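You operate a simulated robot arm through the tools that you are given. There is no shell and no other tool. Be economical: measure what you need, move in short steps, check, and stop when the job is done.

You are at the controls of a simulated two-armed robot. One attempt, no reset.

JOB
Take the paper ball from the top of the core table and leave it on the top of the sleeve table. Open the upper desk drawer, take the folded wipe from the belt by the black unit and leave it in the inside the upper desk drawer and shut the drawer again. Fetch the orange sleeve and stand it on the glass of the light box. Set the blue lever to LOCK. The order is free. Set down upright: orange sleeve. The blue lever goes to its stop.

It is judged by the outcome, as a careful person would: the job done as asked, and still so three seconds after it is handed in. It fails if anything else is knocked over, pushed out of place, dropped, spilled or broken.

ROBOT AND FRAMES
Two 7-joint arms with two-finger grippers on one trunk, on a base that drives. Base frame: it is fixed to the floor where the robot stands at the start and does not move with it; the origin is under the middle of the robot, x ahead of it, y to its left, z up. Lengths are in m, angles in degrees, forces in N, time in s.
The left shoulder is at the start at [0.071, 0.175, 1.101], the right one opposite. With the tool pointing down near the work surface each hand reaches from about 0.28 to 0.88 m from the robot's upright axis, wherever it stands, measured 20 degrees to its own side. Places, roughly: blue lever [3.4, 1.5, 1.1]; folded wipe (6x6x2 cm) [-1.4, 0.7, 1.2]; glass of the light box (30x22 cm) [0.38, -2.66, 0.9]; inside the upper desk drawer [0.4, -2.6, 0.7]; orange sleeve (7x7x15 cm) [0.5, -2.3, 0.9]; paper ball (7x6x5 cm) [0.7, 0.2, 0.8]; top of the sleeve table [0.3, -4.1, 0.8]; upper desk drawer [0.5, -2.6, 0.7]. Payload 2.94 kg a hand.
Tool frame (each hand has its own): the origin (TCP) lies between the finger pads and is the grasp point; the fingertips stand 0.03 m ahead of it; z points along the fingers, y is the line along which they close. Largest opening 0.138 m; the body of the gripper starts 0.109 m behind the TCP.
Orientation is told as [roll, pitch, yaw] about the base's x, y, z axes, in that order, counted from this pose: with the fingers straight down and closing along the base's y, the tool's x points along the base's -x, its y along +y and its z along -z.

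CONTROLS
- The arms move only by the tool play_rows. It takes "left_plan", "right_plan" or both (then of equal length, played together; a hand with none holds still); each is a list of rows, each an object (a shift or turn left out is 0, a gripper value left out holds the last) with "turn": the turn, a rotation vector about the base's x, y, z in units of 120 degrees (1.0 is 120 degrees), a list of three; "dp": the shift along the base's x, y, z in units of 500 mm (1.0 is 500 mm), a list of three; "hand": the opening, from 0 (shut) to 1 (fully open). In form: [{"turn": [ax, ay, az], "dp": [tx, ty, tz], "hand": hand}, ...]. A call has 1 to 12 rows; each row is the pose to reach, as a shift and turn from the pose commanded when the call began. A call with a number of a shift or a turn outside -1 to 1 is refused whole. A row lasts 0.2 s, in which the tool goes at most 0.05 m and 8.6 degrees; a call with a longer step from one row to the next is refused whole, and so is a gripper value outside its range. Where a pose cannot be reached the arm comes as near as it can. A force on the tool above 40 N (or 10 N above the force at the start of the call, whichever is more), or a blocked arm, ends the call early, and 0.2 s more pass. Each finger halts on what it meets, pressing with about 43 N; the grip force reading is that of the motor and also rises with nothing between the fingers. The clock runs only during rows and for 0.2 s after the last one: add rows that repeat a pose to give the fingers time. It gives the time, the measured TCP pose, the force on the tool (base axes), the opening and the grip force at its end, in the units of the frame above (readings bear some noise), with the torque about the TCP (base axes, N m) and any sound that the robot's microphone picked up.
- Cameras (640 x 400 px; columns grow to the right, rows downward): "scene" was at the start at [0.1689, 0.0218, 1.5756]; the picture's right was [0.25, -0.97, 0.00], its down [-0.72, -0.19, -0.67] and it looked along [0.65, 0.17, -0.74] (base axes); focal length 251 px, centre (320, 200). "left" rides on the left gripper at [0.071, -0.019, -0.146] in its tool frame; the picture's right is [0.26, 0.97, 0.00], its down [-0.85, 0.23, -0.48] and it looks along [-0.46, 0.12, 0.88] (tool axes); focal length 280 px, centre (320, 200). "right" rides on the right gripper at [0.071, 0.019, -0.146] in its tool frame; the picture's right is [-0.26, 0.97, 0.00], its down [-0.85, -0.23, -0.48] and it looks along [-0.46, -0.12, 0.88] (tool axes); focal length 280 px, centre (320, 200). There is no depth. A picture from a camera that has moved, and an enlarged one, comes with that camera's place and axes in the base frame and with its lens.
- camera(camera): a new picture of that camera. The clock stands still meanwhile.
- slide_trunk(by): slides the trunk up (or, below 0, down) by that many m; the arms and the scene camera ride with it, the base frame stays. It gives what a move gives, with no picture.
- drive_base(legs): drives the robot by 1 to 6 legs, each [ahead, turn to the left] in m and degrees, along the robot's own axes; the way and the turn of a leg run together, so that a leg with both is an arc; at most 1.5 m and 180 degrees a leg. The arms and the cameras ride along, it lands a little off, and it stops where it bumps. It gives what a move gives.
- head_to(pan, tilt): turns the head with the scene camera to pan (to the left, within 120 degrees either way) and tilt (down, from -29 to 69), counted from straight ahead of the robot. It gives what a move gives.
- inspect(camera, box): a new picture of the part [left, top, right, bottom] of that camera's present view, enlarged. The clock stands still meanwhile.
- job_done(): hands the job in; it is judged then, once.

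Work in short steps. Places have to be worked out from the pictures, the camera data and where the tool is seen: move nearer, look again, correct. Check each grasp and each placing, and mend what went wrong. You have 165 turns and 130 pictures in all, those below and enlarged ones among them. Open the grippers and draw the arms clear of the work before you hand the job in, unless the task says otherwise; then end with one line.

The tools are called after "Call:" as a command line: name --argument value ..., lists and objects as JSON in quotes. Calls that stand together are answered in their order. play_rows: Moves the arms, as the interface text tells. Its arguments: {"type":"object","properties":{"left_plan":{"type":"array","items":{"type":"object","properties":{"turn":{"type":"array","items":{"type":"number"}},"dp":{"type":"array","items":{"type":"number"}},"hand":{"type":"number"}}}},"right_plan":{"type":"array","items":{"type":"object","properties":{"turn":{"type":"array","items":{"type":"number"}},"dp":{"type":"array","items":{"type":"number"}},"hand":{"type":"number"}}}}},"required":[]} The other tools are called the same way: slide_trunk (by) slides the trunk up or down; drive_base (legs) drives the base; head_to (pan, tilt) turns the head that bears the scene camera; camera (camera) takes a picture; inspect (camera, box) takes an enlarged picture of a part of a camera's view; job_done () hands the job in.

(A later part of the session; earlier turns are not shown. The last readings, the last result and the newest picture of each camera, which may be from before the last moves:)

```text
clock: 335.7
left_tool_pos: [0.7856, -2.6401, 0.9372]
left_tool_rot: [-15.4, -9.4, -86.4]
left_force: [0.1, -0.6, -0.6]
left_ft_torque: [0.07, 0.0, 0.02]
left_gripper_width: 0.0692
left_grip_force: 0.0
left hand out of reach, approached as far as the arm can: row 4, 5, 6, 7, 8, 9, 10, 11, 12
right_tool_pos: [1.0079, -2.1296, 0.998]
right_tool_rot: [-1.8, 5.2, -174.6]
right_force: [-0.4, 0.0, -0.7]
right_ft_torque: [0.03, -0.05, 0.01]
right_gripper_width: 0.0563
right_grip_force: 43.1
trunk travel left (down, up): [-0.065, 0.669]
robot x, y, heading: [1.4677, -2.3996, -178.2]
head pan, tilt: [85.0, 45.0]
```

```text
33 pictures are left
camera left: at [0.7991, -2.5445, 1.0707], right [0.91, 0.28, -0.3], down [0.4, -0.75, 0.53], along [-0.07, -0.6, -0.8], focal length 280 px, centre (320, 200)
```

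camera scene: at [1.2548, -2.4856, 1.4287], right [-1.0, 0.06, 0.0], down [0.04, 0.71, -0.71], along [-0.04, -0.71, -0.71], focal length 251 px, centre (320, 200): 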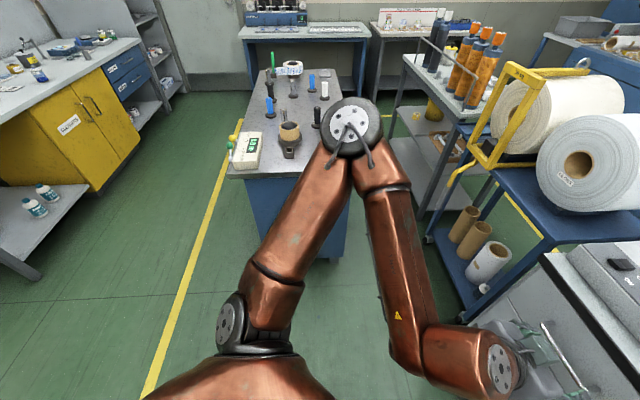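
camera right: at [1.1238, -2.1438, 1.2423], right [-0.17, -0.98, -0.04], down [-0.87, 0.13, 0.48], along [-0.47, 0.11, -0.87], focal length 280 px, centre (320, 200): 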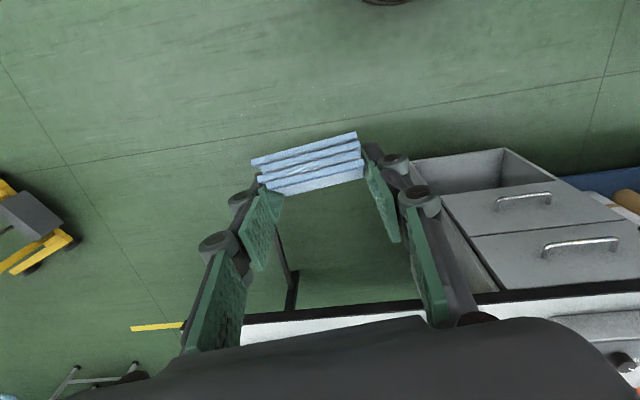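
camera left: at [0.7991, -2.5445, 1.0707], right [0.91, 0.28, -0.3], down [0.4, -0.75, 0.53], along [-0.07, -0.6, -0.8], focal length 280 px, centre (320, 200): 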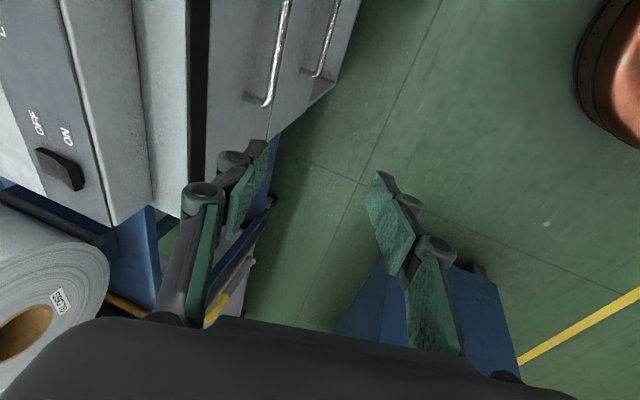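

Orientation is nearly right and reachable. I drive 0.1 m nearer, narrowing the fingers to ~30 mm, and measure the bar again from above.

Call:
drive_base --legs '[[0.09, 0]]'

Call:
play_rows --left_plan '[{"hand": 0.22, "dp": [0, 0.02, -0.04]}, {"hand": 0.22, "dp": [0, 0.04, -0.08]}, {"hand": 0.22, "dp": [0, 0.04, -0.12]}, {"hand": 0.22, "dp": [0, 0.04, -0.14]}, {"hand": 0.22, "dp": [0, 0.04, -0.14]}]'

Call:
camera --camera "left"

```text
clock: 337.3
left_tool_pos: [0.8378, -2.6893, 1.0293]
left_tool_rot: [-26.6, -4.6, -78.7]
left_force: [-2.0, 0.6, -0.9]
left_ft_torque: [0.04, -0.1, 0.0]
left_gripper_width: 0.069
left_grip_force: 0.1
right_tool_pos: [1.0339, -2.118, 0.9625]
right_tool_rot: [3.1, 11.3, -176.8]
right_force: [-12.5, -3.9, 8.6]
right_ft_torque: [0.33, -0.13, 0.31]
right_gripper_width: 0.0561
right_grip_force: 43.3
trunk travel left (down, up): [-0.065, 0.669]
robot x, y, heading: [1.3752, -2.4011, -178.3]
head pan, tilt: [85.0, 45.0]
stopped in leg 1: the robot was blocked; the commanded pose is now the measured one
```

```text
clock: 337.6
left_tool_pos: [0.9726, -2.6736, 1.0616]
left_tool_rot: [-34.7, -5.9, -81.7]
left_force: [1.6, 1.8, -0.1]
left_ft_torque: [-0.06, 0.22, -0.01]
left_gripper_width: 0.0406
left_grip_force: 0.9
right_tool_pos: [1.125, -2.1119, 0.9583]
right_tool_rot: [0.2, 1.7, 178.0]
right_force: [-110.8, 11.8, -40.5]
right_ft_torque: [-2.54, 3.07, 3.86]
right_gripper_width: 0.06
right_grip_force: 42.0
trunk travel left (down, up): [-0.065, 0.669]
robot x, y, heading: [1.3827, -2.405, -178.2]
head pan, tilt: [85.0, 45.0]
stopped in row 1 (left hand): the arm was blocked; the commanded pose is now the measured one
```

```text
32 pictures are left
camera left: at [1.0258, -2.5794, 1.1852], right [0.76, 0.32, -0.57], down [0.57, -0.74, 0.35], along [-0.31, -0.59, -0.74], focal length 280 px, centre (320, 200)
```

left: 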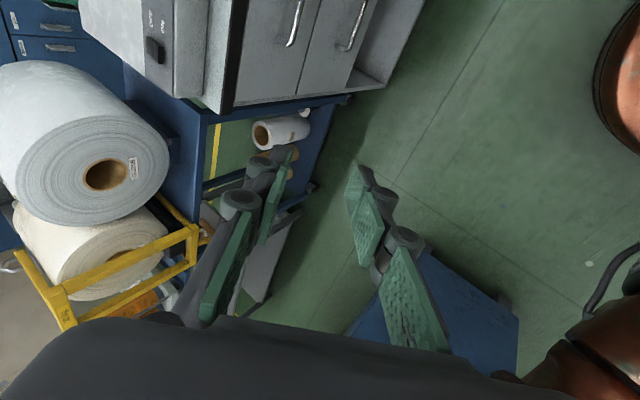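

I see the cause: with the trunk low the torso leans forward onto the right hand, which is parked too near the body. I raise the trunk 0.2 m to relieve it.

Call:
slide_trunk --by 0.2

Call:
head_to --pan 0 --tilt 50

Call:
camera --camera "scene"

```text
clock: 338.2
left_tool_pos: [0.9257, -2.6744, 1.0702]
left_tool_rot: [-32.1, -4.8, -79.5]
left_force: [1.3, -1.0, -1.3]
left_ft_torque: [-0.01, 0.12, -0.04]
left_gripper_width: 0.0304
left_grip_force: 0.0
right_tool_pos: [1.0742, -2.1162, 0.9832]
right_tool_rot: [1.6, 1.9, 175.5]
right_force: [-147.2, -19.9, 67.5]
right_ft_torque: [1.52, 2.44, 4.23]
right_gripper_width: 0.0574
right_grip_force: 43.4
trunk travel left (down, up): [-0.086, 0.648]
robot x, y, heading: [1.3748, -2.406, -178.1]
head pan, tilt: [85.0, 45.0]
stopped: the force on the tool passed its limit at 145 N (the readings are from after the stop); the commanded pose is now the measured one
```

```text
clock: 339.8
left_tool_pos: [0.9357, -2.6721, 1.0748]
left_tool_rot: [-32.3, -3.7, -78.5]
left_force: [-0.8, 0.4, -0.8]
left_ft_torque: [-0.03, 0.0, -0.02]
left_gripper_width: 0.0302
left_grip_force: 0.0
right_tool_pos: [1.1243, -2.116, 0.9962]
right_tool_rot: [2.4, 4.7, -179.0]
right_force: [-18.1, -2.2, -9.2]
right_ft_torque: [-0.3, 0.62, 0.55]
right_gripper_width: 0.0572
right_grip_force: 43.0
trunk travel left (down, up): [-0.086, 0.648]
robot x, y, heading: [1.3776, -2.4021, -178.3]
head pan, tilt: [0.0, 50.0]
```

```text
31 pictures are left
camera scene: at [1.0393, -2.4113, 1.364], right [-0.03, 1.0, 0.0], down [0.77, 0.02, -0.64], along [-0.64, -0.02, -0.77], focal length 251 px, centre (320, 200)
```

scene: 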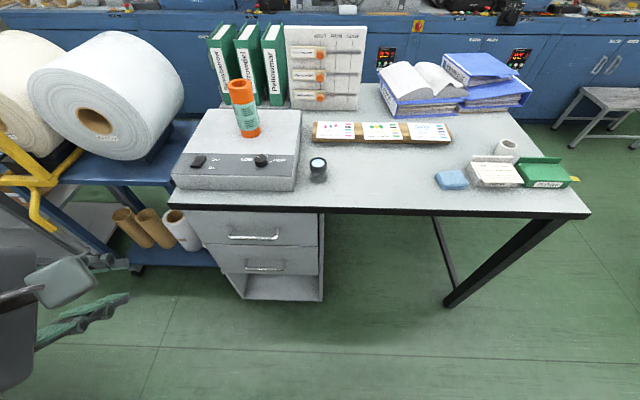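

The desk scene is intact. I pull the right hand out forward and sideways from under the torso.

Call:
play_rows --right_plan '[{"dp": [-0.06, 0.03, -0.03]}, {"dp": [-0.12, 0.06, -0.05]}, {"dp": [-0.2, 0.09, -0.05]}, {"dp": [-0.28, 0.12, -0.03]}, {"dp": [-0.36, 0.15, 0.02]}, {"dp": [-0.44, 0.16, 0.06]}, {"dp": [-0.44, 0.16, 0.1]}]'

Call:
camera --camera "right"

```text
clock: 341.4
left_tool_pos: [0.9333, -2.6722, 1.0734]
left_tool_rot: [-32.3, -3.8, -78.5]
left_force: [-0.1, -0.3, 0.2]
left_ft_torque: [0.05, -0.01, 0.02]
left_gripper_width: 0.0302
left_grip_force: 0.0
right_tool_pos: [0.9004, -2.0347, 1.045]
right_tool_rot: [2.4, 4.6, -178.9]
right_force: [-2.7, 0.5, -4.2]
right_ft_torque: [-0.13, -0.42, 0.02]
right_gripper_width: 0.0567
right_grip_force: 43.2
right hand out of reach, approached as far as the arm can: row 1
trunk travel left (down, up): [-0.086, 0.648]
robot x, y, heading: [1.3818, -2.4023, -178.3]
head pan, tilt: [0.0, 50.0]
```

```text
30 pictures are left
camera right: at [0.9602, -2.0468, 1.1952], right [-0.24, -0.97, 0.02], down [-0.89, 0.23, 0.4], along [-0.39, 0.08, -0.92], focal length 280 px, centre (320, 200)
```

right: 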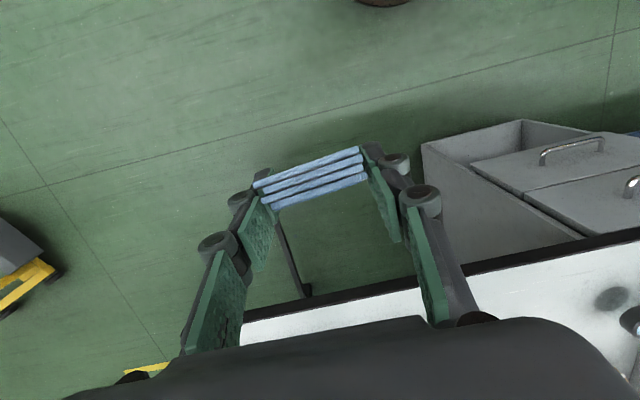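

Right hand free, wipe still held. Now I try the left hand again toward the point above the handle, aligning its closing direction with x.

Call:
play_rows --left_plan '[{"dp": [-0.07, 0.015, -0.03], "turn": [0, -0.02, -0.03]}, {"dp": [-0.14, 0.03, -0.07], "turn": [0, -0.04, -0.06]}, {"dp": [-0.21, 0.045, -0.12], "turn": [0, -0.058, -0.075]}, {"dp": [-0.28, 0.06, -0.18], "turn": [0, -0.058, -0.075]}, {"dp": [-0.34, 0.075, -0.25], "turn": [0, -0.058, -0.075]}, {"dp": [-0.4, 0.09, -0.32], "turn": [0, -0.058, -0.075]}, {"dp": [-0.45, 0.104, -0.38], "turn": [0, -0.058, -0.075]}, {"dp": [-0.466, 0.104, -0.406], "turn": [0, -0.058, -0.075]}]'

Call:
camera --camera "left"

```text
clock: 343.2
left_tool_pos: [0.7022, -2.6177, 0.8727]
left_tool_rot: [-25.5, -4.5, -88.1]
left_force: [-0.3, -0.5, 0.5]
left_ft_torque: [0.05, -0.03, 0.0]
left_gripper_width: 0.0305
left_grip_force: 0.0
right_tool_pos: [0.9047, -2.0358, 1.0467]
right_tool_rot: [2.4, 4.5, -178.8]
right_force: [0.1, 0.2, -0.2]
right_ft_torque: [0.01, 0.03, 0.01]
right_gripper_width: 0.0571
right_grip_force: 43.0
trunk travel left (down, up): [-0.086, 0.648]
robot x, y, heading: [1.3814, -2.4013, -178.0]
head pan, tilt: [0.0, 50.0]
```

```text
29 pictures are left
camera left: at [0.7444, -2.5335, 1.0072], right [0.86, 0.26, -0.44], down [0.44, -0.81, 0.4], along [-0.25, -0.53, -0.81], focal length 280 px, centre (320, 200)
```

left: 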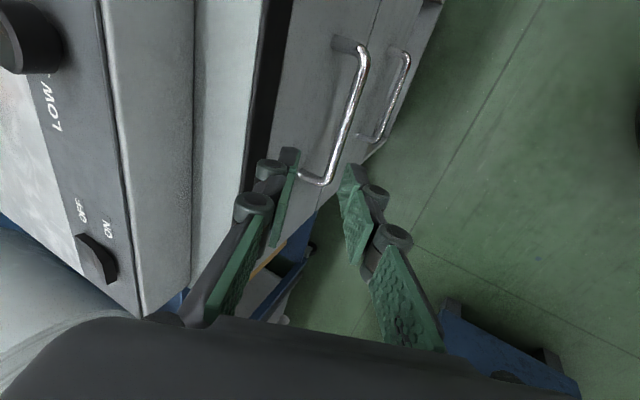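

Now it reaches. From here the bar is at x 0.659, z 0.739, the drawer front at x 0.630. I narrow the fingers to ~24 mm and descend along the tool axis so the bar enters between them.

Call:
play_rows --left_plan '[{"dp": [0.01, -0.004, -0.05], "hand": 0.175}, {"dp": [0.0, -0.004, -0.085], "hand": 0.175}, {"dp": [-0.02, -0.004, -0.125]}, {"dp": [-0.04, -0.005, -0.17]}, {"dp": [-0.06, -0.005, -0.21]}, {"dp": [-0.074, -0.005, -0.241]}, {"dp": [-0.074, -0.005, -0.241]}]'

Call:
camera --camera "left"

```text
clock: 344.8
left_tool_pos: [0.6648, -2.6229, 0.7526]
left_tool_rot: [-25.5, -4.6, -88.1]
left_force: [-0.1, -0.4, -0.2]
left_ft_torque: [-0.01, 0.02, 0.02]
left_gripper_width: 0.0242
left_grip_force: 0.0
right_tool_pos: [0.9051, -2.0363, 1.047]
right_tool_rot: [2.3, 4.5, -178.9]
right_force: [-0.1, 0.0, -0.9]
right_ft_torque: [-0.02, -0.01, -0.02]
right_gripper_width: 0.0565
right_grip_force: 42.3
trunk travel left (down, up): [-0.086, 0.648]
robot x, y, heading: [1.379, -2.4024, -178.2]
head pan, tilt: [0.0, 50.0]
```

```text
28 pictures are left
camera left: at [0.7077, -2.5368, 0.8865], right [0.86, 0.26, -0.44], down [0.44, -0.81, 0.4], along [-0.25, -0.53, -0.81], focal length 280 px, centre (320, 200)
```

left: 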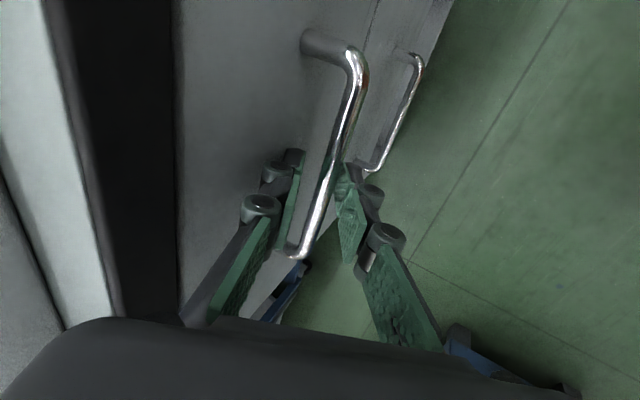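

The bar now passes between the fingers. I close on it.

Call:
play_rows --left_plan '[{"hand": 0.0}, {"hand": 0.0}, {"hand": 0.0}, {"hand": 0.0}]'

```text
clock: 345.8
left_tool_pos: [0.668, -2.6224, 0.7491]
left_tool_rot: [-25.0, -4.6, -88.0]
left_force: [23.2, 3.5, -14.6]
left_ft_torque: [0.23, -0.37, 0.6]
left_gripper_width: 0.0108
left_grip_force: 38.2
right_tool_pos: [0.9055, -2.0363, 1.0467]
right_tool_rot: [2.3, 4.7, -178.9]
right_force: [0.1, -0.5, -0.6]
right_ft_torque: [-0.03, 0.01, 0.0]
right_gripper_width: 0.0566
right_grip_force: 42.7
trunk travel left (down, up): [-0.086, 0.648]
robot x, y, heading: [1.3785, -2.404, -178.2]
head pan, tilt: [0.0, 50.0]
```

Gripped (10.8 mm bar). I pull the drawer open by driving the base straight back 0.22 m.

Call:
drive_base --legs '[[-0.22, 0]]'

Call:
camera --camera "scene"

```text
clock: 347.1
left_tool_pos: [0.8038, -2.6165, 0.7911]
left_tool_rot: [-29.8, -4.7, -88.6]
left_force: [-0.8, 0.6, 0.0]
left_ft_torque: [-0.02, -0.02, 0.0]
left_gripper_width: 0.0
left_grip_force: 28.1
right_tool_pos: [1.0299, -2.0392, 1.0477]
right_tool_rot: [4.2, -1.2, -179.8]
right_force: [-0.4, -0.6, -0.4]
right_ft_torque: [-0.03, 0.01, -0.01]
right_gripper_width: 0.0565
right_grip_force: 42.9
trunk travel left (down, up): [-0.086, 0.648]
robot x, y, heading: [1.4849, -2.3975, -177.9]
head pan, tilt: [0.0, 50.0]
stopped in leg 1: the robot was blocked; the commanded pose is now the measured one
```

```text
27 pictures are left
camera scene: at [1.1186, -2.4071, 1.3593], right [-0.03, 1.0, 0.0], down [0.78, 0.02, -0.62], along [-0.62, -0.02, -0.78], focal length 251 px, centre (320, 200)
```

scene: 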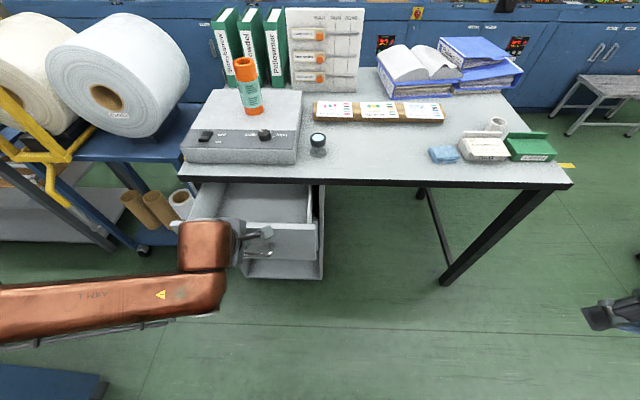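

The drawer is open by about 0.13 m (front at x≈0.758) before the grip slipped off — enough for the 6 cm wipe. I lift the left hand up and aside.

Call:
play_rows --left_plan '[{"dp": [0.04, 0, 0.08]}, {"dp": [0.08, -0.02, 0.16]}, {"dp": [0.12, -0.04, 0.24]}, {"dp": [0.14, -0.08, 0.32]}, {"dp": [0.14, -0.14, 0.4]}, {"dp": [0.14, -0.2, 0.46]}, {"dp": [0.14, -0.26, 0.5]}]'

Call:
camera --camera "scene"

```text
clock: 347.7
left_tool_pos: [0.8995, -2.6308, 0.8972]
left_tool_rot: [-33.9, -5.2, -88.3]
left_force: [-0.6, -0.5, -1.4]
left_ft_torque: [0.03, -0.05, 0.01]
left_gripper_width: 0.0
left_grip_force: 28.4
right_tool_pos: [1.0568, -2.0686, 1.0745]
right_tool_rot: [10.4, -12.9, 179.6]
right_force: [-2.1, -0.8, -0.2]
right_ft_torque: [0.08, -0.14, 0.07]
right_gripper_width: 0.0565
right_grip_force: 43.0
trunk travel left (down, up): [-0.086, 0.648]
robot x, y, heading: [1.4861, -2.3994, -178.0]
head pan, tilt: [0.0, 50.0]
stopped in row 3 (right hand): the arm was blocked; the commanded pose is now the measured one
```

```text
26 pictures are left
camera scene: at [1.1169, -2.4109, 1.3597], right [-0.03, 1.0, 0.0], down [0.78, 0.03, -0.62], along [-0.62, -0.02, -0.78], focal length 251 px, centre (320, 200)
```

scene: 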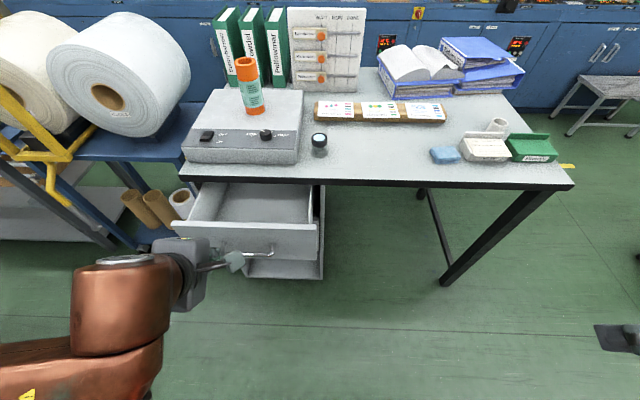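

The drawer stands open nicely. The right arm is again crowded by the torso, so I bring the right hand forward and level it.

Call:
play_rows --right_plan '[{"dp": [-0.07, 0, 0.01]}, {"dp": [-0.14, 0, 0.02], "turn": [0.043, -0.052, 0]}, {"dp": [-0.21, 0, 0.02], "turn": [0.086, -0.105, 0]}, {"dp": [-0.28, -0.03, 0.02], "turn": [0.086, -0.105, 0]}, {"dp": [-0.34, -0.06, 0.02], "turn": [0.086, -0.105, 0]}, {"dp": [-0.34, -0.06, 0.02], "turn": [0.086, -0.105, 0]}]'

Call:
play_rows --left_plan '[{"dp": [0.0, -0.02, 0.08]}, {"dp": [0.0, -0.06, 0.16]}, {"dp": [0.0, -0.1, 0.24]}, {"dp": [0.0, -0.15, 0.32]}, {"dp": [0.0, -0.2, 0.36]}]'

```text
clock: 349.1
left_tool_pos: [0.883, -2.629, 0.8886]
left_tool_rot: [-32.6, -4.4, -87.4]
left_force: [0.6, -0.6, -0.2]
left_ft_torque: [0.05, 0.01, -0.01]
left_gripper_width: 0.0
left_grip_force: 28.2
right_tool_pos: [0.8885, -2.0813, 1.0694]
right_tool_rot: [-3.8, 5.4, -179.6]
right_force: [0.5, 0.2, 0.2]
right_ft_torque: [0.02, 0.04, 0.0]
right_gripper_width: 0.0563
right_grip_force: 42.8
trunk travel left (down, up): [-0.086, 0.648]
robot x, y, heading: [1.4858, -2.3992, -177.7]
head pan, tilt: [0.0, 50.0]
```

```text
clock: 350.3
left_tool_pos: [0.8879, -2.7289, 1.0697]
left_tool_rot: [-32.9, -4.6, -87.5]
left_force: [0.1, 0.1, -0.2]
left_ft_torque: [0.02, -0.03, -0.01]
left_gripper_width: 0.0
left_grip_force: 28.3
right_tool_pos: [0.8955, -2.0801, 1.0696]
right_tool_rot: [-3.8, 5.0, -179.8]
right_force: [-0.6, -0.2, -0.5]
right_ft_torque: [0.03, -0.06, 0.0]
right_gripper_width: 0.0564
right_grip_force: 42.9
trunk travel left (down, up): [-0.086, 0.648]
robot x, y, heading: [1.4869, -2.3978, -178.1]
head pan, tilt: [0.0, 50.0]
```

I drive 0.1 m nearer with a slight left turn, to bring the right hand toward the drawer.

Call:
drive_base --legs '[[0.1, 6]]'

Call:
play_rows --right_plan '[{"dp": [-0.02, -0.08, 0], "turn": [-0.03, -0.04, 0]}, {"dp": [-0.04, -0.17, 0], "turn": [-0.03, -0.04, 0]}, {"dp": [-0.06, -0.26, 0]}, {"dp": [-0.08, -0.35, 0]}, {"dp": [-0.1, -0.44, 0]}, {"dp": [-0.12, -0.53, 0]}, {"dp": [-0.14, -0.6, 0]}, {"dp": [-0.14, -0.66, 0]}]'

Call:
camera --camera "right"

```text
clock: 351.5
left_tool_pos: [0.8089, -2.8008, 1.0626]
left_tool_rot: [-32.2, -4.8, -81.4]
left_force: [1.7, -0.4, -1.0]
left_ft_torque: [-0.03, 0.16, -0.04]
left_gripper_width: 0.0001
left_grip_force: 28.5
right_tool_pos: [0.747, -2.1527, 1.0647]
right_tool_rot: [-3.8, 5.4, -173.8]
right_force: [2.7, 0.3, -1.3]
right_ft_torque: [0.09, 0.24, 0.02]
right_gripper_width: 0.056
right_grip_force: 42.4
trunk travel left (down, up): [-0.086, 0.648]
robot x, y, heading: [1.3858, -2.4089, -171.8]
head pan, tilt: [0.0, 50.0]
```

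```text
clock: 351.8
left_tool_pos: [0.9367, -2.7909, 1.0999]
left_tool_rot: [-40.0, -5.5, -80.5]
left_force: [-0.1, -0.2, -0.2]
left_ft_torque: [0.01, -0.05, 0.0]
left_gripper_width: 0.0002
left_grip_force: 27.9
right_tool_pos: [0.8461, -2.1561, 1.0857]
right_tool_rot: [-0.5, 0.4, -175.2]
right_force: [-1.1, 0.3, -2.2]
right_ft_torque: [-0.07, -0.12, 0.01]
right_gripper_width: 0.056
right_grip_force: 43.2
trunk travel left (down, up): [-0.086, 0.648]
robot x, y, heading: [1.3823, -2.4028, -172.0]
head pan, tilt: [0.0, 50.0]
stopped in row 1 (left hand): the arm was blocked; the commanded pose is now the measured one
```

```text
25 pictures are left
camera right: at [0.917, -2.1698, 1.23], right [-0.18, -0.98, -0.01], down [-0.87, 0.15, 0.47], along [-0.46, 0.09, -0.88], focal length 280 px, centre (320, 200)
```

right: 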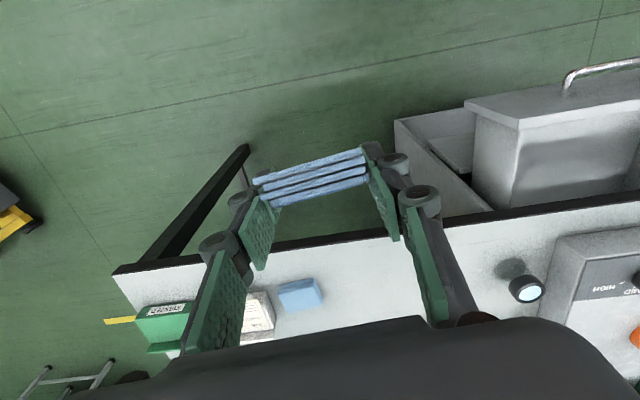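

Low-trunk drives unsettle the arms. I raise the trunk 0.06 m to the steadier height, then move the right hand over the drawer.

Call:
slide_trunk --by 0.06

Call:
play_rows --right_plan '[{"dp": [-0.03, -0.08, 0]}, {"dp": [-0.06, -0.17, 0]}, {"dp": [-0.09, -0.26, 0]}, {"dp": [-0.12, -0.35, 0]}, {"dp": [-0.15, -0.44, 0]}, {"dp": [-0.18, -0.53, 0]}, {"dp": [-0.21, -0.62, 0]}, {"dp": [-0.24, -0.7, 0]}, {"dp": [-0.26, -0.74, 0]}]'

Call:
camera --camera "right"

```text
clock: 352.1
left_tool_pos: [1.0308, -2.7764, 1.1393]
left_tool_rot: [-45.5, -5.6, -80.0]
left_force: [0.9, 2.9, 4.9]
left_ft_torque: [-0.1, -0.18, 0.09]
left_gripper_width: 0.0
left_grip_force: 28.7
right_tool_pos: [0.9425, -2.1429, 1.1256]
right_tool_rot: [-0.6, -4.5, -174.3]
right_force: [3.9, -0.3, 3.4]
right_ft_torque: [0.03, 0.32, -0.02]
right_gripper_width: 0.0562
right_grip_force: 42.9
trunk travel left (down, up): [-0.089, 0.645]
robot x, y, heading: [1.3844, -2.4066, -172.0]
head pan, tilt: [0.0, 50.0]
stopped: the arm was blocked; the commanded pose is now the measured one
```

```text
clock: 354.1
left_tool_pos: [0.987, -2.7842, 1.1212]
left_tool_rot: [-42.6, -5.5, -80.1]
left_force: [0.4, 0.0, 0.6]
left_ft_torque: [0.01, 0.04, -0.02]
left_gripper_width: 0.0
left_grip_force: 28.7
right_tool_pos: [0.877, -2.3184, 1.0587]
right_tool_rot: [-1.6, -0.6, -174.7]
right_force: [-0.2, 0.2, 0.4]
right_ft_torque: [0.0, 0.04, 0.0]
right_gripper_width: 0.0561
right_grip_force: 42.7
right hand out of reach, approached as far as the arm can: row 4, 5, 6, 7, 8, 9
trunk travel left (down, up): [-0.089, 0.645]
robot x, y, heading: [1.3805, -2.4098, -172.2]
head pan, tilt: [0.0, 50.0]
```

```text
24 pictures are left
camera right: at [0.9514, -2.333, 1.2019], right [-0.17, -0.98, -0.02], down [-0.86, 0.14, 0.49], along [-0.48, 0.11, -0.87], focal length 280 px, centre (320, 200)
```

right: 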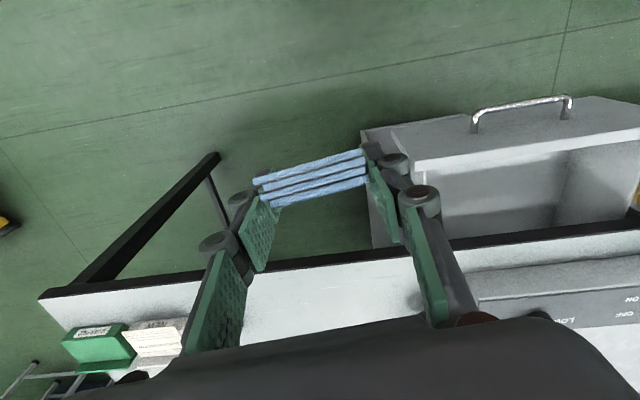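

The arms have settled now; I try raising the trunk again.

Call:
slide_trunk --by 0.08

```text
clock: 355.3
left_tool_pos: [0.983, -2.7838, 1.2001]
left_tool_rot: [-42.4, -5.6, -80.3]
left_force: [-0.8, -0.1, 0.5]
left_ft_torque: [0.01, -0.03, 0.02]
left_gripper_width: 0.0
left_grip_force: 28.4
right_tool_pos: [0.9167, -2.3045, 1.1759]
right_tool_rot: [-1.2, -6.1, -174.9]
right_force: [0.6, -0.2, 0.0]
right_ft_torque: [0.04, -0.04, 0.02]
right_gripper_width: 0.0564
right_grip_force: 43.3
trunk travel left (down, up): [-0.169, 0.565]
robot x, y, heading: [1.3885, -2.4056, -172.0]
head pan, tilt: [0.0, 50.0]
```

Trunk at the steady height. I move the right hand (wipe) over the open drawer, leveling it.

Call:
play_rows --right_plan '[{"dp": [-0.05, -0.05, -0.02], "turn": [0, -0.05, 0]}, {"dp": [-0.1, -0.1, -0.06], "turn": [0, -0.05, 0]}, {"dp": [-0.15, -0.15, -0.1], "turn": [0, -0.05, 0]}, {"dp": [-0.2, -0.2, -0.14], "turn": [0, -0.05, 0]}, {"dp": [-0.25, -0.25, -0.18], "turn": [0, -0.05, 0]}, {"dp": [-0.3, -0.3, -0.22], "turn": [0, -0.05, 0]}, {"dp": [-0.35, -0.35, -0.26], "turn": [0, -0.05, 0]}, {"dp": [-0.4, -0.4, -0.28], "turn": [0, -0.05, 0]}, {"dp": [-0.45, -0.45, -0.3], "turn": [0, -0.05, 0]}, {"dp": [-0.45, -0.45, -0.3], "turn": [0, -0.05, 0]}]'

Call:
camera --camera "right"

```text
clock: 357.5
left_tool_pos: [0.9857, -2.7848, 1.1995]
left_tool_rot: [-42.5, -5.6, -80.1]
left_force: [-0.2, -0.4, 0.5]
left_ft_torque: [0.0, -0.02, -0.04]
left_gripper_width: 0.0002
left_grip_force: 28.3
right_tool_pos: [0.8408, -2.2943, 1.0933]
right_tool_rot: [-0.7, -0.3, -174.7]
right_force: [-0.1, 0.2, 0.1]
right_ft_torque: [0.02, 0.05, -0.02]
right_gripper_width: 0.0562
right_grip_force: 42.4
right hand out of reach, approached as far as the arm can: row 1, 2, 3, 4, 5, 6, 7, 8, 9, 10
trunk travel left (down, up): [-0.169, 0.565]
robot x, y, heading: [1.388, -2.4074, -171.9]
head pan, tilt: [0.0, 50.0]
```

```text
23 pictures are left
camera right: at [0.9139, -2.3074, 1.2374], right [-0.17, -0.98, -0.01], down [-0.86, 0.15, 0.48], along [-0.47, 0.09, -0.88], focal length 280 px, centre (320, 200)
```

right: 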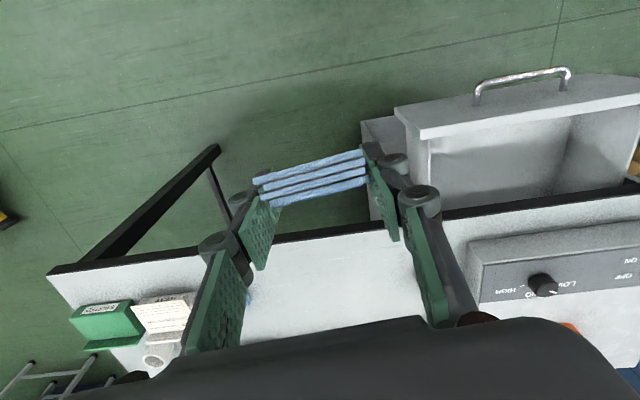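

Inward reach grows with extension, so I go forward first, then inward.

Call:
play_rows --right_plan '[{"dp": [-0.08, 0.02, -0.02]}, {"dp": [-0.16, 0.02, -0.05]}, {"dp": [-0.24, 0.02, -0.08]}, {"dp": [-0.3, 0.0, -0.11]}, {"dp": [-0.31, -0.08, -0.14]}, {"dp": [-0.31, -0.16, -0.17]}, {"dp": [-0.31, -0.24, -0.19]}, {"dp": [-0.31, -0.32, -0.2]}, {"dp": [-0.31, -0.4, -0.2]}, {"dp": [-0.31, -0.46, -0.2]}, {"dp": [-0.31, -0.46, -0.2]}]'

Call:
camera --camera "right"

```text
clock: 359.9
left_tool_pos: [0.9853, -2.7844, 1.2008]
left_tool_rot: [-42.6, -5.7, -80.1]
left_force: [0.2, -0.3, -0.2]
left_ft_torque: [0.0, 0.0, -0.02]
left_gripper_width: 0.0
left_grip_force: 28.3
right_tool_pos: [0.7732, -2.2845, 0.9759]
right_tool_rot: [-0.6, -0.5, -175.0]
right_force: [-0.1, 0.4, 0.2]
right_ft_torque: [0.04, 0.02, 0.04]
right_gripper_width: 0.0562
right_grip_force: 42.8
right hand out of reach, approached as far as the arm can: row 1, 2, 3, 4, 5, 6, 7, 8, 9, 10, 11
trunk travel left (down, up): [-0.169, 0.565]
robot x, y, heading: [1.386, -2.4083, -172.0]
head pan, tilt: [0.0, 50.0]
```

```text
22 pictures are left
camera right: at [0.8471, -2.2979, 1.1192], right [-0.18, -0.98, -0.01], down [-0.86, 0.15, 0.48], along [-0.48, 0.09, -0.88], focal length 280 px, centre (320, 200)
```

right: 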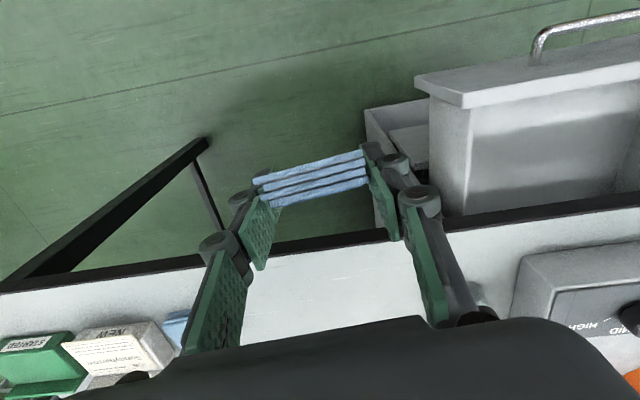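

The arm is limited inward here, so I turn the base left 21° instead, sweeping the right hand over the drawer.

Call:
drive_base --legs '[[0, 21]]'

Call:
camera --camera "right"

```text
clock: 360.8
left_tool_pos: [1.0016, -2.8029, 1.1977]
left_tool_rot: [-42.0, -5.4, -77.5]
left_force: [0.4, -1.6, -0.5]
left_ft_torque: [0.02, 0.02, -0.03]
left_gripper_width: 0.0
left_grip_force: 28.1
right_tool_pos: [0.7677, -2.3106, 0.9775]
right_tool_rot: [-0.3, -0.5, -172.8]
right_force: [-0.1, -0.5, 0.2]
right_ft_torque: [0.03, -0.04, -0.01]
right_gripper_width: 0.0564
right_grip_force: 42.6
trunk travel left (down, up): [-0.169, 0.565]
robot x, y, heading: [1.387, -2.4076, -169.8]
head pan, tilt: [0.0, 50.0]
stopped in leg 1: the robot was blocked; the commanded pose is now the measured one
```

```text
21 pictures are left
camera right: at [0.8424, -2.3207, 1.1206], right [-0.14, -0.99, 0.0], down [-0.87, 0.12, 0.49], along [-0.48, 0.07, -0.87], focal length 280 px, centre (320, 200)
```

right: 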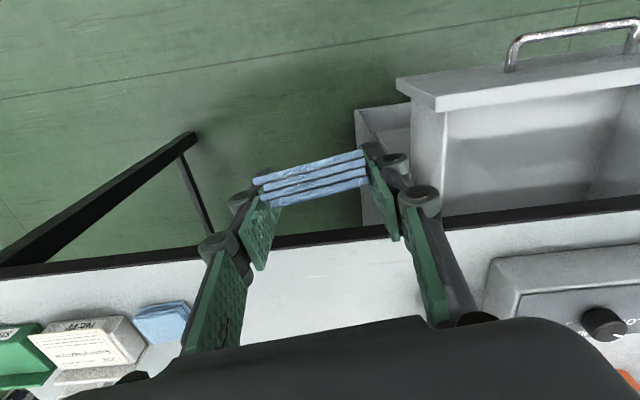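

Turning is blocked after 2°; I check the left elbow's side.

Call:
head_to --pan 95 --tilt 45

Call:
camera --camera "scene"

```text
clock: 362.5
left_tool_pos: [1.002, -2.802, 1.1983]
left_tool_rot: [-42.3, -5.5, -77.4]
left_force: [-0.2, 0.3, 0.2]
left_ft_torque: [-0.02, 0.02, -0.02]
left_gripper_width: 0.0
left_grip_force: 28.6
right_tool_pos: [0.7675, -2.3099, 0.9773]
right_tool_rot: [-0.2, -0.6, -172.8]
right_force: [-0.2, 0.2, 0.2]
right_ft_torque: [0.02, -0.01, 0.03]
right_gripper_width: 0.0562
right_grip_force: 43.3
trunk travel left (down, up): [-0.169, 0.565]
robot x, y, heading: [1.385, -2.4079, -169.7]
head pan, tilt: [95.0, 45.0]
```

```text
20 pictures are left
camera scene: at [1.2321, -2.516, 1.4666], right [-0.97, -0.26, 0.0], down [-0.18, 0.68, -0.71], along [0.19, -0.68, -0.71], focal length 251 px, centre (320, 200)
```

scene: 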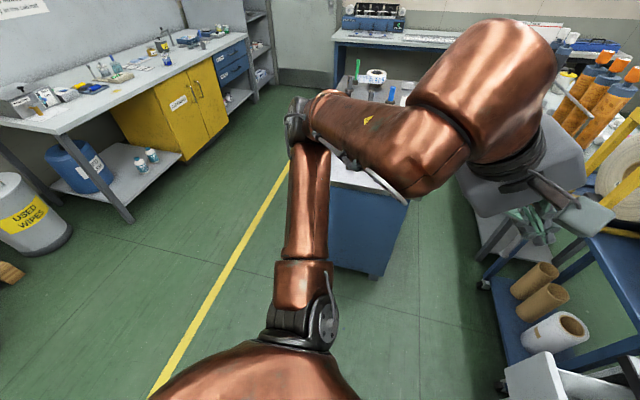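

I can't see what blocks, so I won't force it. I raise the trunk 0.1 m and bring the left arm back to its compact, tool-down posture.

Call:
slide_trunk --by 0.1

Call:
play_rows --left_plan '[{"dp": [0, 0.01, 0.01], "turn": [-0.0146, -0.0291, -0.0597]}, {"dp": [0, 0.02, 0.02], "turn": [-0.0291, -0.0582, -0.1194]}, {"dp": [0, 0.03, 0.03], "turn": [-0.0437, -0.0873, -0.1791]}, {"dp": [0, 0.04, 0.04], "turn": [-0.0582, -0.1163, -0.2388]}, {"dp": [0, 0.05, 0.05], "turn": [-0.0728, -0.1454, -0.2985]}, {"dp": [0, 0.06, 0.06], "turn": [-0.0873, -0.1745, -0.3583]}, {"dp": [0, 0.07, 0.07], "turn": [-0.1019, -0.2036, -0.418]}, {"dp": [0, 0.08, 0.08], "turn": [-0.1164, -0.2327, -0.4777]}, {"dp": [0, 0.09, 0.09], "turn": [-0.131, -0.2618, -0.5374]}, {"dp": [0, 0.1, 0.1], "turn": [-0.1455, -0.2908, -0.5971]}, {"dp": [0, 0.1, 0.1], "turn": [-0.1601, -0.3199, -0.6568]}, {"dp": [0, 0.1, 0.1], "turn": [-0.1746, -0.349, -0.7165]}]'

```text
clock: 363.8
left_tool_pos: [0.9995, -2.8025, 1.2972]
left_tool_rot: [-42.1, -5.4, -77.4]
left_force: [0.1, 0.5, 0.3]
left_ft_torque: [0.02, 0.01, 0.01]
left_gripper_width: 0.0
left_grip_force: 28.4
right_tool_pos: [0.8031, -2.3023, 1.127]
right_tool_rot: [0.1, -6.4, -172.9]
right_force: [-0.7, -0.1, -1.4]
right_ft_torque: [0.01, -0.02, 0.0]
right_gripper_width: 0.0561
right_grip_force: 42.6
trunk travel left (down, up): [-0.269, 0.465]
robot x, y, heading: [1.3887, -2.4076, -169.9]
head pan, tilt: [95.0, 45.0]
```

```text
clock: 366.4
left_tool_pos: [1.0093, -2.7528, 1.328]
left_tool_rot: [-0.3, -0.2, -170.1]
left_force: [-0.1, 0.6, 0.9]
left_ft_torque: [0.0, -0.03, 0.02]
left_gripper_width: 0.0
left_grip_force: 28.6
left hand out of reach, approached as far as the arm can: row 12
right_tool_pos: [0.8041, -2.3033, 1.1299]
right_tool_rot: [0.1, -6.5, -172.9]
right_force: [-0.4, -0.4, 0.9]
right_ft_torque: [-0.01, -0.02, 0.0]
right_gripper_width: 0.0561
right_grip_force: 42.9
trunk travel left (down, up): [-0.269, 0.465]
robot x, y, heading: [1.3861, -2.4076, -170.0]
head pan, tilt: [95.0, 45.0]
```

Left arm restored. I try the left turn again now with everything 0.1 m higher.

Call:
drive_base --legs '[[0, 17]]'

```text
clock: 367.8
left_tool_pos: [1.1293, -2.85, 1.3253]
left_tool_rot: [-0.3, -0.2, -152.8]
left_force: [0.5, 0.0, -0.1]
left_ft_torque: [0.04, 0.05, -0.01]
left_gripper_width: 0.0001
left_grip_force: 28.1
right_tool_pos: [0.7996, -2.4801, 1.129]
right_tool_rot: [0.2, -6.4, -155.7]
right_force: [1.0, -1.0, 0.2]
right_ft_torque: [0.03, 0.0, 0.0]
right_gripper_width: 0.0562
right_grip_force: 43.1
trunk travel left (down, up): [-0.269, 0.465]
robot x, y, heading: [1.3866, -2.4072, -152.7]
head pan, tilt: [95.0, 45.0]
```

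It works now. I move the right hand out over the open drawer at [0.69, −2.55].

Call:
play_rows --right_plan '[{"dp": [-0.04, -0.025, -0.04], "turn": [0.011, -0.024, 0]}, {"dp": [-0.09, -0.05, -0.08], "turn": [0.0217, -0.0487, 0]}, {"dp": [-0.14, -0.08, -0.13], "turn": [0.0217, -0.0487, 0]}, {"dp": [-0.18, -0.11, -0.18], "turn": [0.0217, -0.0487, 0]}, {"dp": [-0.22, -0.14, -0.24], "turn": [0.0217, -0.0487, 0]}, {"dp": [-0.22, -0.14, -0.32], "turn": [0.0217, -0.0487, 0]}, {"dp": [-0.22, -0.14, -0.4], "turn": [0.0217, -0.0487, 0]}, {"dp": [-0.22, -0.14, -0.46], "turn": [0.0217, -0.0487, 0]}, {"dp": [-0.22, -0.14, -0.46], "turn": [0.0217, -0.0487, 0]}]'

Call:
camera --camera "right"

```text
clock: 369.8
left_tool_pos: [1.1281, -2.8497, 1.3281]
left_tool_rot: [-0.3, -0.2, -152.8]
left_force: [1.9, -0.9, 0.8]
left_ft_torque: [0.02, 0.07, -0.01]
left_gripper_width: 0.0001
left_grip_force: 27.6
right_tool_pos: [0.7377, -2.4456, 0.9307]
right_tool_rot: [0.3, -0.2, -155.6]
right_force: [0.5, 0.2, 0.1]
right_ft_torque: [0.04, 0.02, -0.01]
right_gripper_width: 0.0561
right_grip_force: 42.8
right hand out of reach, approached as far as the arm can: row 1, 2, 3, 4, 5, 6, 7, 8, 9
trunk travel left (down, up): [-0.269, 0.465]
robot x, y, heading: [1.3871, -2.4058, -152.6]
head pan, tilt: [95.0, 45.0]
```

```text
19 pictures are left
camera right: at [0.8098, -2.4329, 1.0748], right [0.16, -0.99, 0.0], down [-0.87, -0.14, 0.48], along [-0.47, -0.08, -0.88], focal length 280 px, centre (320, 200)
```

right: 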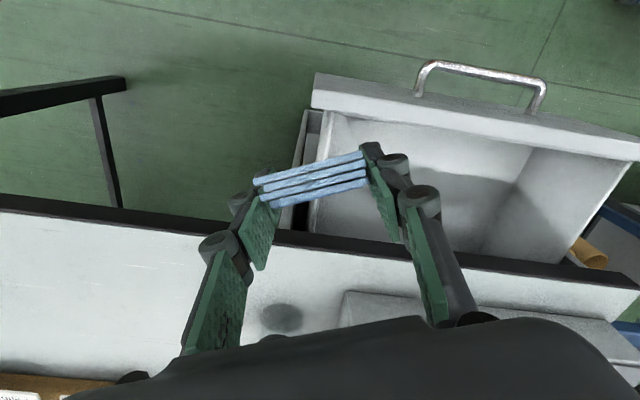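

The drawer interior lies just to the −y side of the wipe. I turn 9° more left and go 0.09 m forward to bring the hand to about [0.70, −2.58].

Call:
drive_base --legs '[[0, 9], [0.08, 0]]'

Call:
camera --camera "right"

```text
clock: 371.5
left_tool_pos: [1.1477, -2.9237, 1.3319]
left_tool_rot: [-0.4, -0.9, -144.1]
left_force: [-0.2, 0.4, -0.4]
left_ft_torque: [0.02, 0.07, -0.01]
left_gripper_width: 0.0
left_grip_force: 28.6
right_tool_pos: [0.6935, -2.5862, 0.9358]
right_tool_rot: [0.3, -0.8, -146.7]
right_force: [1.0, 0.0, -0.7]
right_ft_torque: [-0.02, 0.02, 0.0]
right_gripper_width: 0.0563
right_grip_force: 43.1
trunk travel left (down, up): [-0.269, 0.465]
robot x, y, heading: [1.32, -2.4575, -143.7]
head pan, tilt: [95.0, 45.0]
```

```text
18 pictures are left
camera right: at [0.7649, -2.5616, 1.0797], right [0.31, -0.95, 0.01], down [-0.83, -0.27, 0.49], along [-0.46, -0.16, -0.87], focal length 280 px, centre (320, 200)
```

right: 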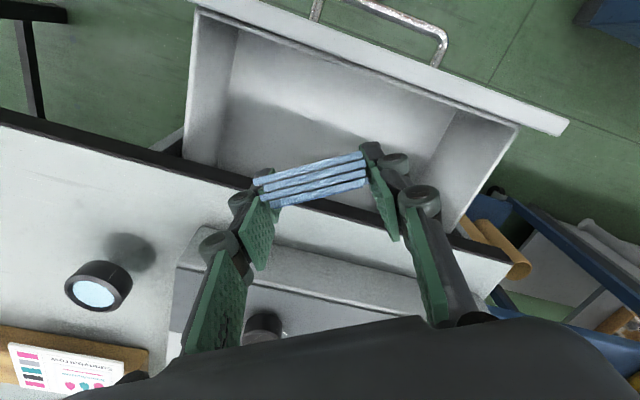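

The wipe is over the drawer's interior, clear of the desk edge and front. I descend, slowly at the end.

Call:
play_rows --right_plan '[{"dp": [0.005, 0.0, -0.08]}, {"dp": [0.01, 0.0, -0.16]}, {"dp": [0.01, 0.0, -0.23]}, {"dp": [0.01, 0.0, -0.28]}, {"dp": [0.01, 0, -0.31]}, {"dp": [0.01, 0, -0.34]}, {"dp": [0.01, 0, -0.36]}, {"dp": [0.01, 0, -0.38]}, {"dp": [0.01, 0, -0.4]}, {"dp": [0.01, 0, -0.4]}]'

Call:
camera --camera "right"

```text
clock: 373.7
left_tool_pos: [1.1463, -2.9256, 1.3311]
left_tool_rot: [-0.5, -0.8, -144.1]
left_force: [0.1, 0.3, -0.4]
left_ft_torque: [-0.01, -0.01, -0.01]
left_gripper_width: 0.0
left_grip_force: 28.7
right_tool_pos: [0.7092, -2.5348, 0.7764]
right_tool_rot: [0.2, -0.6, -146.7]
right_force: [0.2, -0.7, -0.9]
right_ft_torque: [0.02, -0.03, 0.05]
right_gripper_width: 0.0562
right_grip_force: 43.2
right hand out of reach, approached as far as the arm can: row 2, 3, 4, 5, 6, 7, 8, 9, 10
trunk travel left (down, up): [-0.269, 0.465]
robot x, y, heading: [1.3225, -2.4542, -143.7]
head pan, tilt: [95.0, 45.0]
```

```text
17 pictures are left
camera right: at [0.7796, -2.5094, 0.9195], right [0.31, -0.95, 0.01], down [-0.83, -0.27, 0.48], along [-0.46, -0.16, -0.87], focal length 280 px, centre (320, 200)
```

right: 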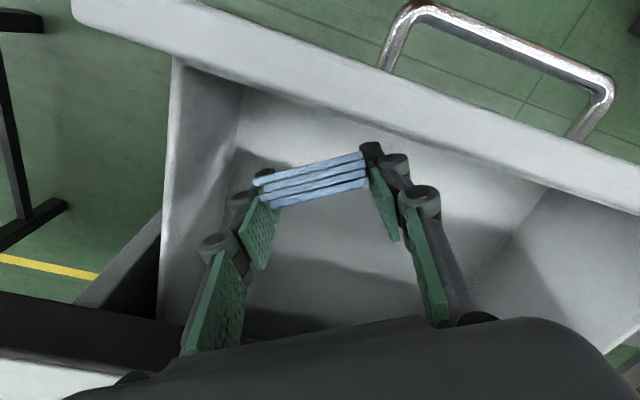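

The hand is in the drawer's opening at z 0.776. I lower the last centimetres with the trunk (straight down), 0.05 m.

Call:
slide_trunk --by -0.05

```text
clock: 374.6
left_tool_pos: [1.1471, -2.9238, 1.2818]
left_tool_rot: [-0.4, -0.9, -144.1]
left_force: [-0.3, 0.4, -0.1]
left_ft_torque: [-0.04, 0.0, 0.0]
left_gripper_width: 0.0
left_grip_force: 28.5
right_tool_pos: [0.7107, -2.5332, 0.7292]
right_tool_rot: [0.3, -0.8, -146.7]
right_force: [0.2, -0.3, 0.8]
right_ft_torque: [-0.02, -0.02, 0.01]
right_gripper_width: 0.056
right_grip_force: 43.2
trunk travel left (down, up): [-0.219, 0.515]
robot x, y, heading: [1.3226, -2.4563, -143.9]
head pan, tilt: [95.0, 45.0]
```

No contact yet; another 0.03 m.

Call:
slide_trunk --by -0.03

Call:
camera --camera "right"

```text
clock: 375.4
left_tool_pos: [1.1475, -2.9231, 1.2512]
left_tool_rot: [-0.4, -0.8, -144.2]
left_force: [0.6, -0.5, 0.0]
left_ft_torque: [-0.01, 0.03, 0.0]
left_gripper_width: 0.0
left_grip_force: 28.6
right_tool_pos: [0.7087, -2.5331, 0.6997]
right_tool_rot: [0.3, -0.8, -146.7]
right_force: [-1.8, 0.0, -0.8]
right_ft_torque: [0.04, -0.14, -0.07]
right_gripper_width: 0.0563
right_grip_force: 43.0
trunk travel left (down, up): [-0.189, 0.545]
robot x, y, heading: [1.3262, -2.4514, -143.5]
head pan, tilt: [95.0, 45.0]
```

```text
16 pictures are left
camera right: at [0.7809, -2.5089, 0.8423], right [0.31, -0.95, 0.01], down [-0.83, -0.27, 0.49], along [-0.46, -0.16, -0.87], focal length 280 px, centre (320, 200)
```

right: 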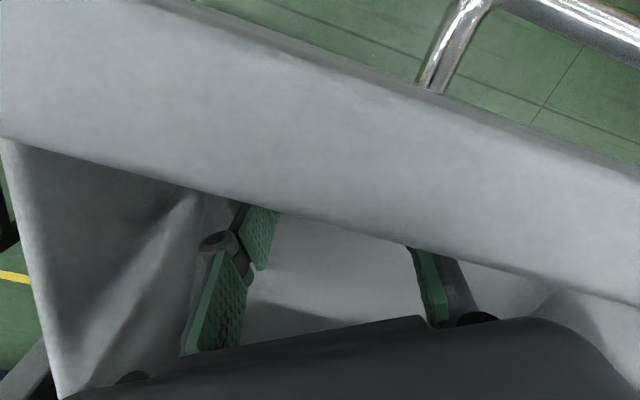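

The wipe is deep in the drawer (TCP z 0.70), with the camera housing just at the front rim. I release it here.

Call:
play_rows --right_plan '[{"hand": 0.55}, {"hand": 0.62}, {"hand": 0.62}, {"hand": 0.62}, {"hand": 0.62}]'

Call:
slide_trunk --by 0.12

Call:
camera --camera "right"

```text
clock: 376.6
left_tool_pos: [1.1448, -2.9244, 1.2508]
left_tool_rot: [-0.2, -0.8, -144.0]
left_force: [-0.1, 0.1, 0.4]
left_ft_torque: [0.0, 0.01, 0.0]
left_gripper_width: 0.0
left_grip_force: 27.9
right_tool_pos: [0.7089, -2.533, 0.6983]
right_tool_rot: [0.3, -0.5, -146.7]
right_force: [0.1, -0.5, -0.2]
right_ft_torque: [-0.03, 0.03, 0.03]
right_gripper_width: 0.0859
right_grip_force: 0.0
trunk travel left (down, up): [-0.189, 0.545]
robot x, y, heading: [1.3216, -2.4552, -143.5]
head pan, tilt: [95.0, 45.0]
```

```text
clock: 378.1
left_tool_pos: [1.1447, -2.924, 1.3693]
left_tool_rot: [-0.4, -0.7, -143.9]
left_force: [-0.7, -1.4, 0.3]
left_ft_torque: [0.01, -0.01, -0.01]
left_gripper_width: 0.0001
left_grip_force: 29.0
right_tool_pos: [0.7107, -2.5331, 0.8299]
right_tool_rot: [0.5, -2.2, -146.8]
right_force: [-0.5, -0.5, 0.2]
right_ft_torque: [-0.02, -0.02, 0.01]
right_gripper_width: 0.0856
right_grip_force: 0.0
trunk travel left (down, up): [-0.309, 0.425]
robot x, y, heading: [1.3254, -2.4578, -143.6]
head pan, tilt: [95.0, 45.0]
```

```text
15 pictures are left
camera right: at [0.7844, -2.505, 0.9728], right [0.31, -0.95, 0.02], down [-0.82, -0.26, 0.51], along [-0.48, -0.17, -0.86], focal length 280 px, centre (320, 200)
```

right: 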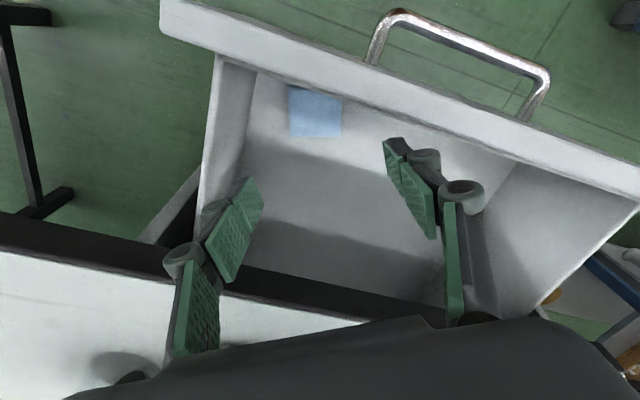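

The wipe lies flat inside the drawer. Now I raise the right hand clear and turn the base back to face the desk squarely, to push the drawer shut with the closed left hand.

Call:
play_rows --right_plan '[{"dp": [0, 0, 0.09]}, {"dp": [0, 0, 0.18]}, {"dp": [0, 0, 0.27]}, {"dp": [0.06, 0.02, 0.34]}, {"dp": [0.12, 0.06, 0.38]}]'

Call:
drive_base --legs '[[0, -37]]'

```text
clock: 379.3
left_tool_pos: [1.1457, -2.9225, 1.3709]
left_tool_rot: [-0.5, -0.9, -144.1]
left_force: [-0.1, 0.0, 0.2]
left_ft_torque: [-0.02, -0.01, 0.02]
left_gripper_width: 0.0001
left_grip_force: 27.8
right_tool_pos: [0.7715, -2.5002, 1.0222]
right_tool_rot: [0.5, -2.3, -146.6]
right_force: [0.4, 0.5, -0.1]
right_ft_torque: [-0.03, 0.03, 0.01]
right_gripper_width: 0.0855
right_grip_force: 0.0
trunk travel left (down, up): [-0.309, 0.425]
robot x, y, heading: [1.3194, -2.4544, -143.7]
head pan, tilt: [95.0, 45.0]
```

```text
clock: 381.4
left_tool_pos: [0.9007, -2.7266, 1.3708]
left_tool_rot: [-0.3, -0.8, 179.2]
left_force: [-0.1, 0.5, -0.4]
left_ft_torque: [-0.04, 0.01, -0.02]
left_gripper_width: 0.0001
left_grip_force: 28.1
right_tool_pos: [0.8515, -2.1626, 1.0219]
right_tool_rot: [0.5, -2.4, 176.7]
right_force: [0.2, 0.5, 0.3]
right_ft_torque: [-0.03, 0.01, 0.01]
right_gripper_width: 0.0857
right_grip_force: 0.0
trunk travel left (down, up): [-0.309, 0.425]
robot x, y, heading: [1.3209, -2.4548, 179.6]
head pan, tilt: [95.0, 45.0]
```

I bring the closed left hand down in front of the open drawer's front panel, first to z≈1.0.

Call:
play_rows --left_plan '[{"dp": [-0.01, 0.03, -0.08]}, {"dp": [-0.02, 0.06, -0.17]}, {"dp": [-0.03, 0.09, -0.26]}, {"dp": [-0.04, 0.12, -0.35]}, {"dp": [-0.06, 0.15, -0.44]}, {"dp": [-0.08, 0.18, -0.53]}, {"dp": [-0.1, 0.21, -0.62]}, {"dp": [-0.12, 0.24, -0.7]}, {"dp": [-0.14, 0.25, -0.76]}, {"dp": [-0.14, 0.25, -0.76]}]'

Call:
camera --camera "left"

```text
clock: 383.6
left_tool_pos: [0.8381, -2.6081, 1.0121]
left_tool_rot: [-0.5, -1.1, 179.1]
left_force: [0.0, 0.1, -0.3]
left_ft_torque: [-0.07, 0.02, 0.01]
left_gripper_width: 0.0
left_grip_force: 28.0
left hand out of reach, approached as far as the arm can: row 9, 10
right_tool_pos: [0.8528, -2.1623, 1.0219]
right_tool_rot: [0.5, -2.3, 176.6]
right_force: [-0.5, -0.6, 0.2]
right_ft_torque: [-0.03, -0.01, 0.02]
right_gripper_width: 0.0856
right_grip_force: 0.0
trunk travel left (down, up): [-0.309, 0.425]
robot x, y, heading: [1.3241, -2.4534, 179.8]
head pan, tilt: [95.0, 45.0]
```

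```text
14 pictures are left
camera left: at [0.9118, -2.5898, 1.1567], right [0.25, -0.97, -0.01], down [-0.84, -0.22, 0.49], along [-0.48, -0.11, -0.87], focal length 280 px, centre (320, 200)
```

left: 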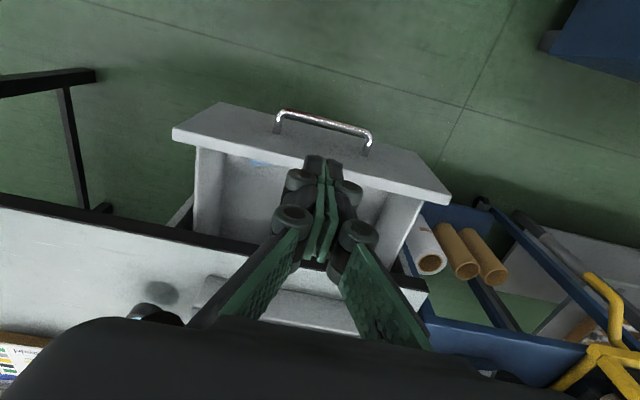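

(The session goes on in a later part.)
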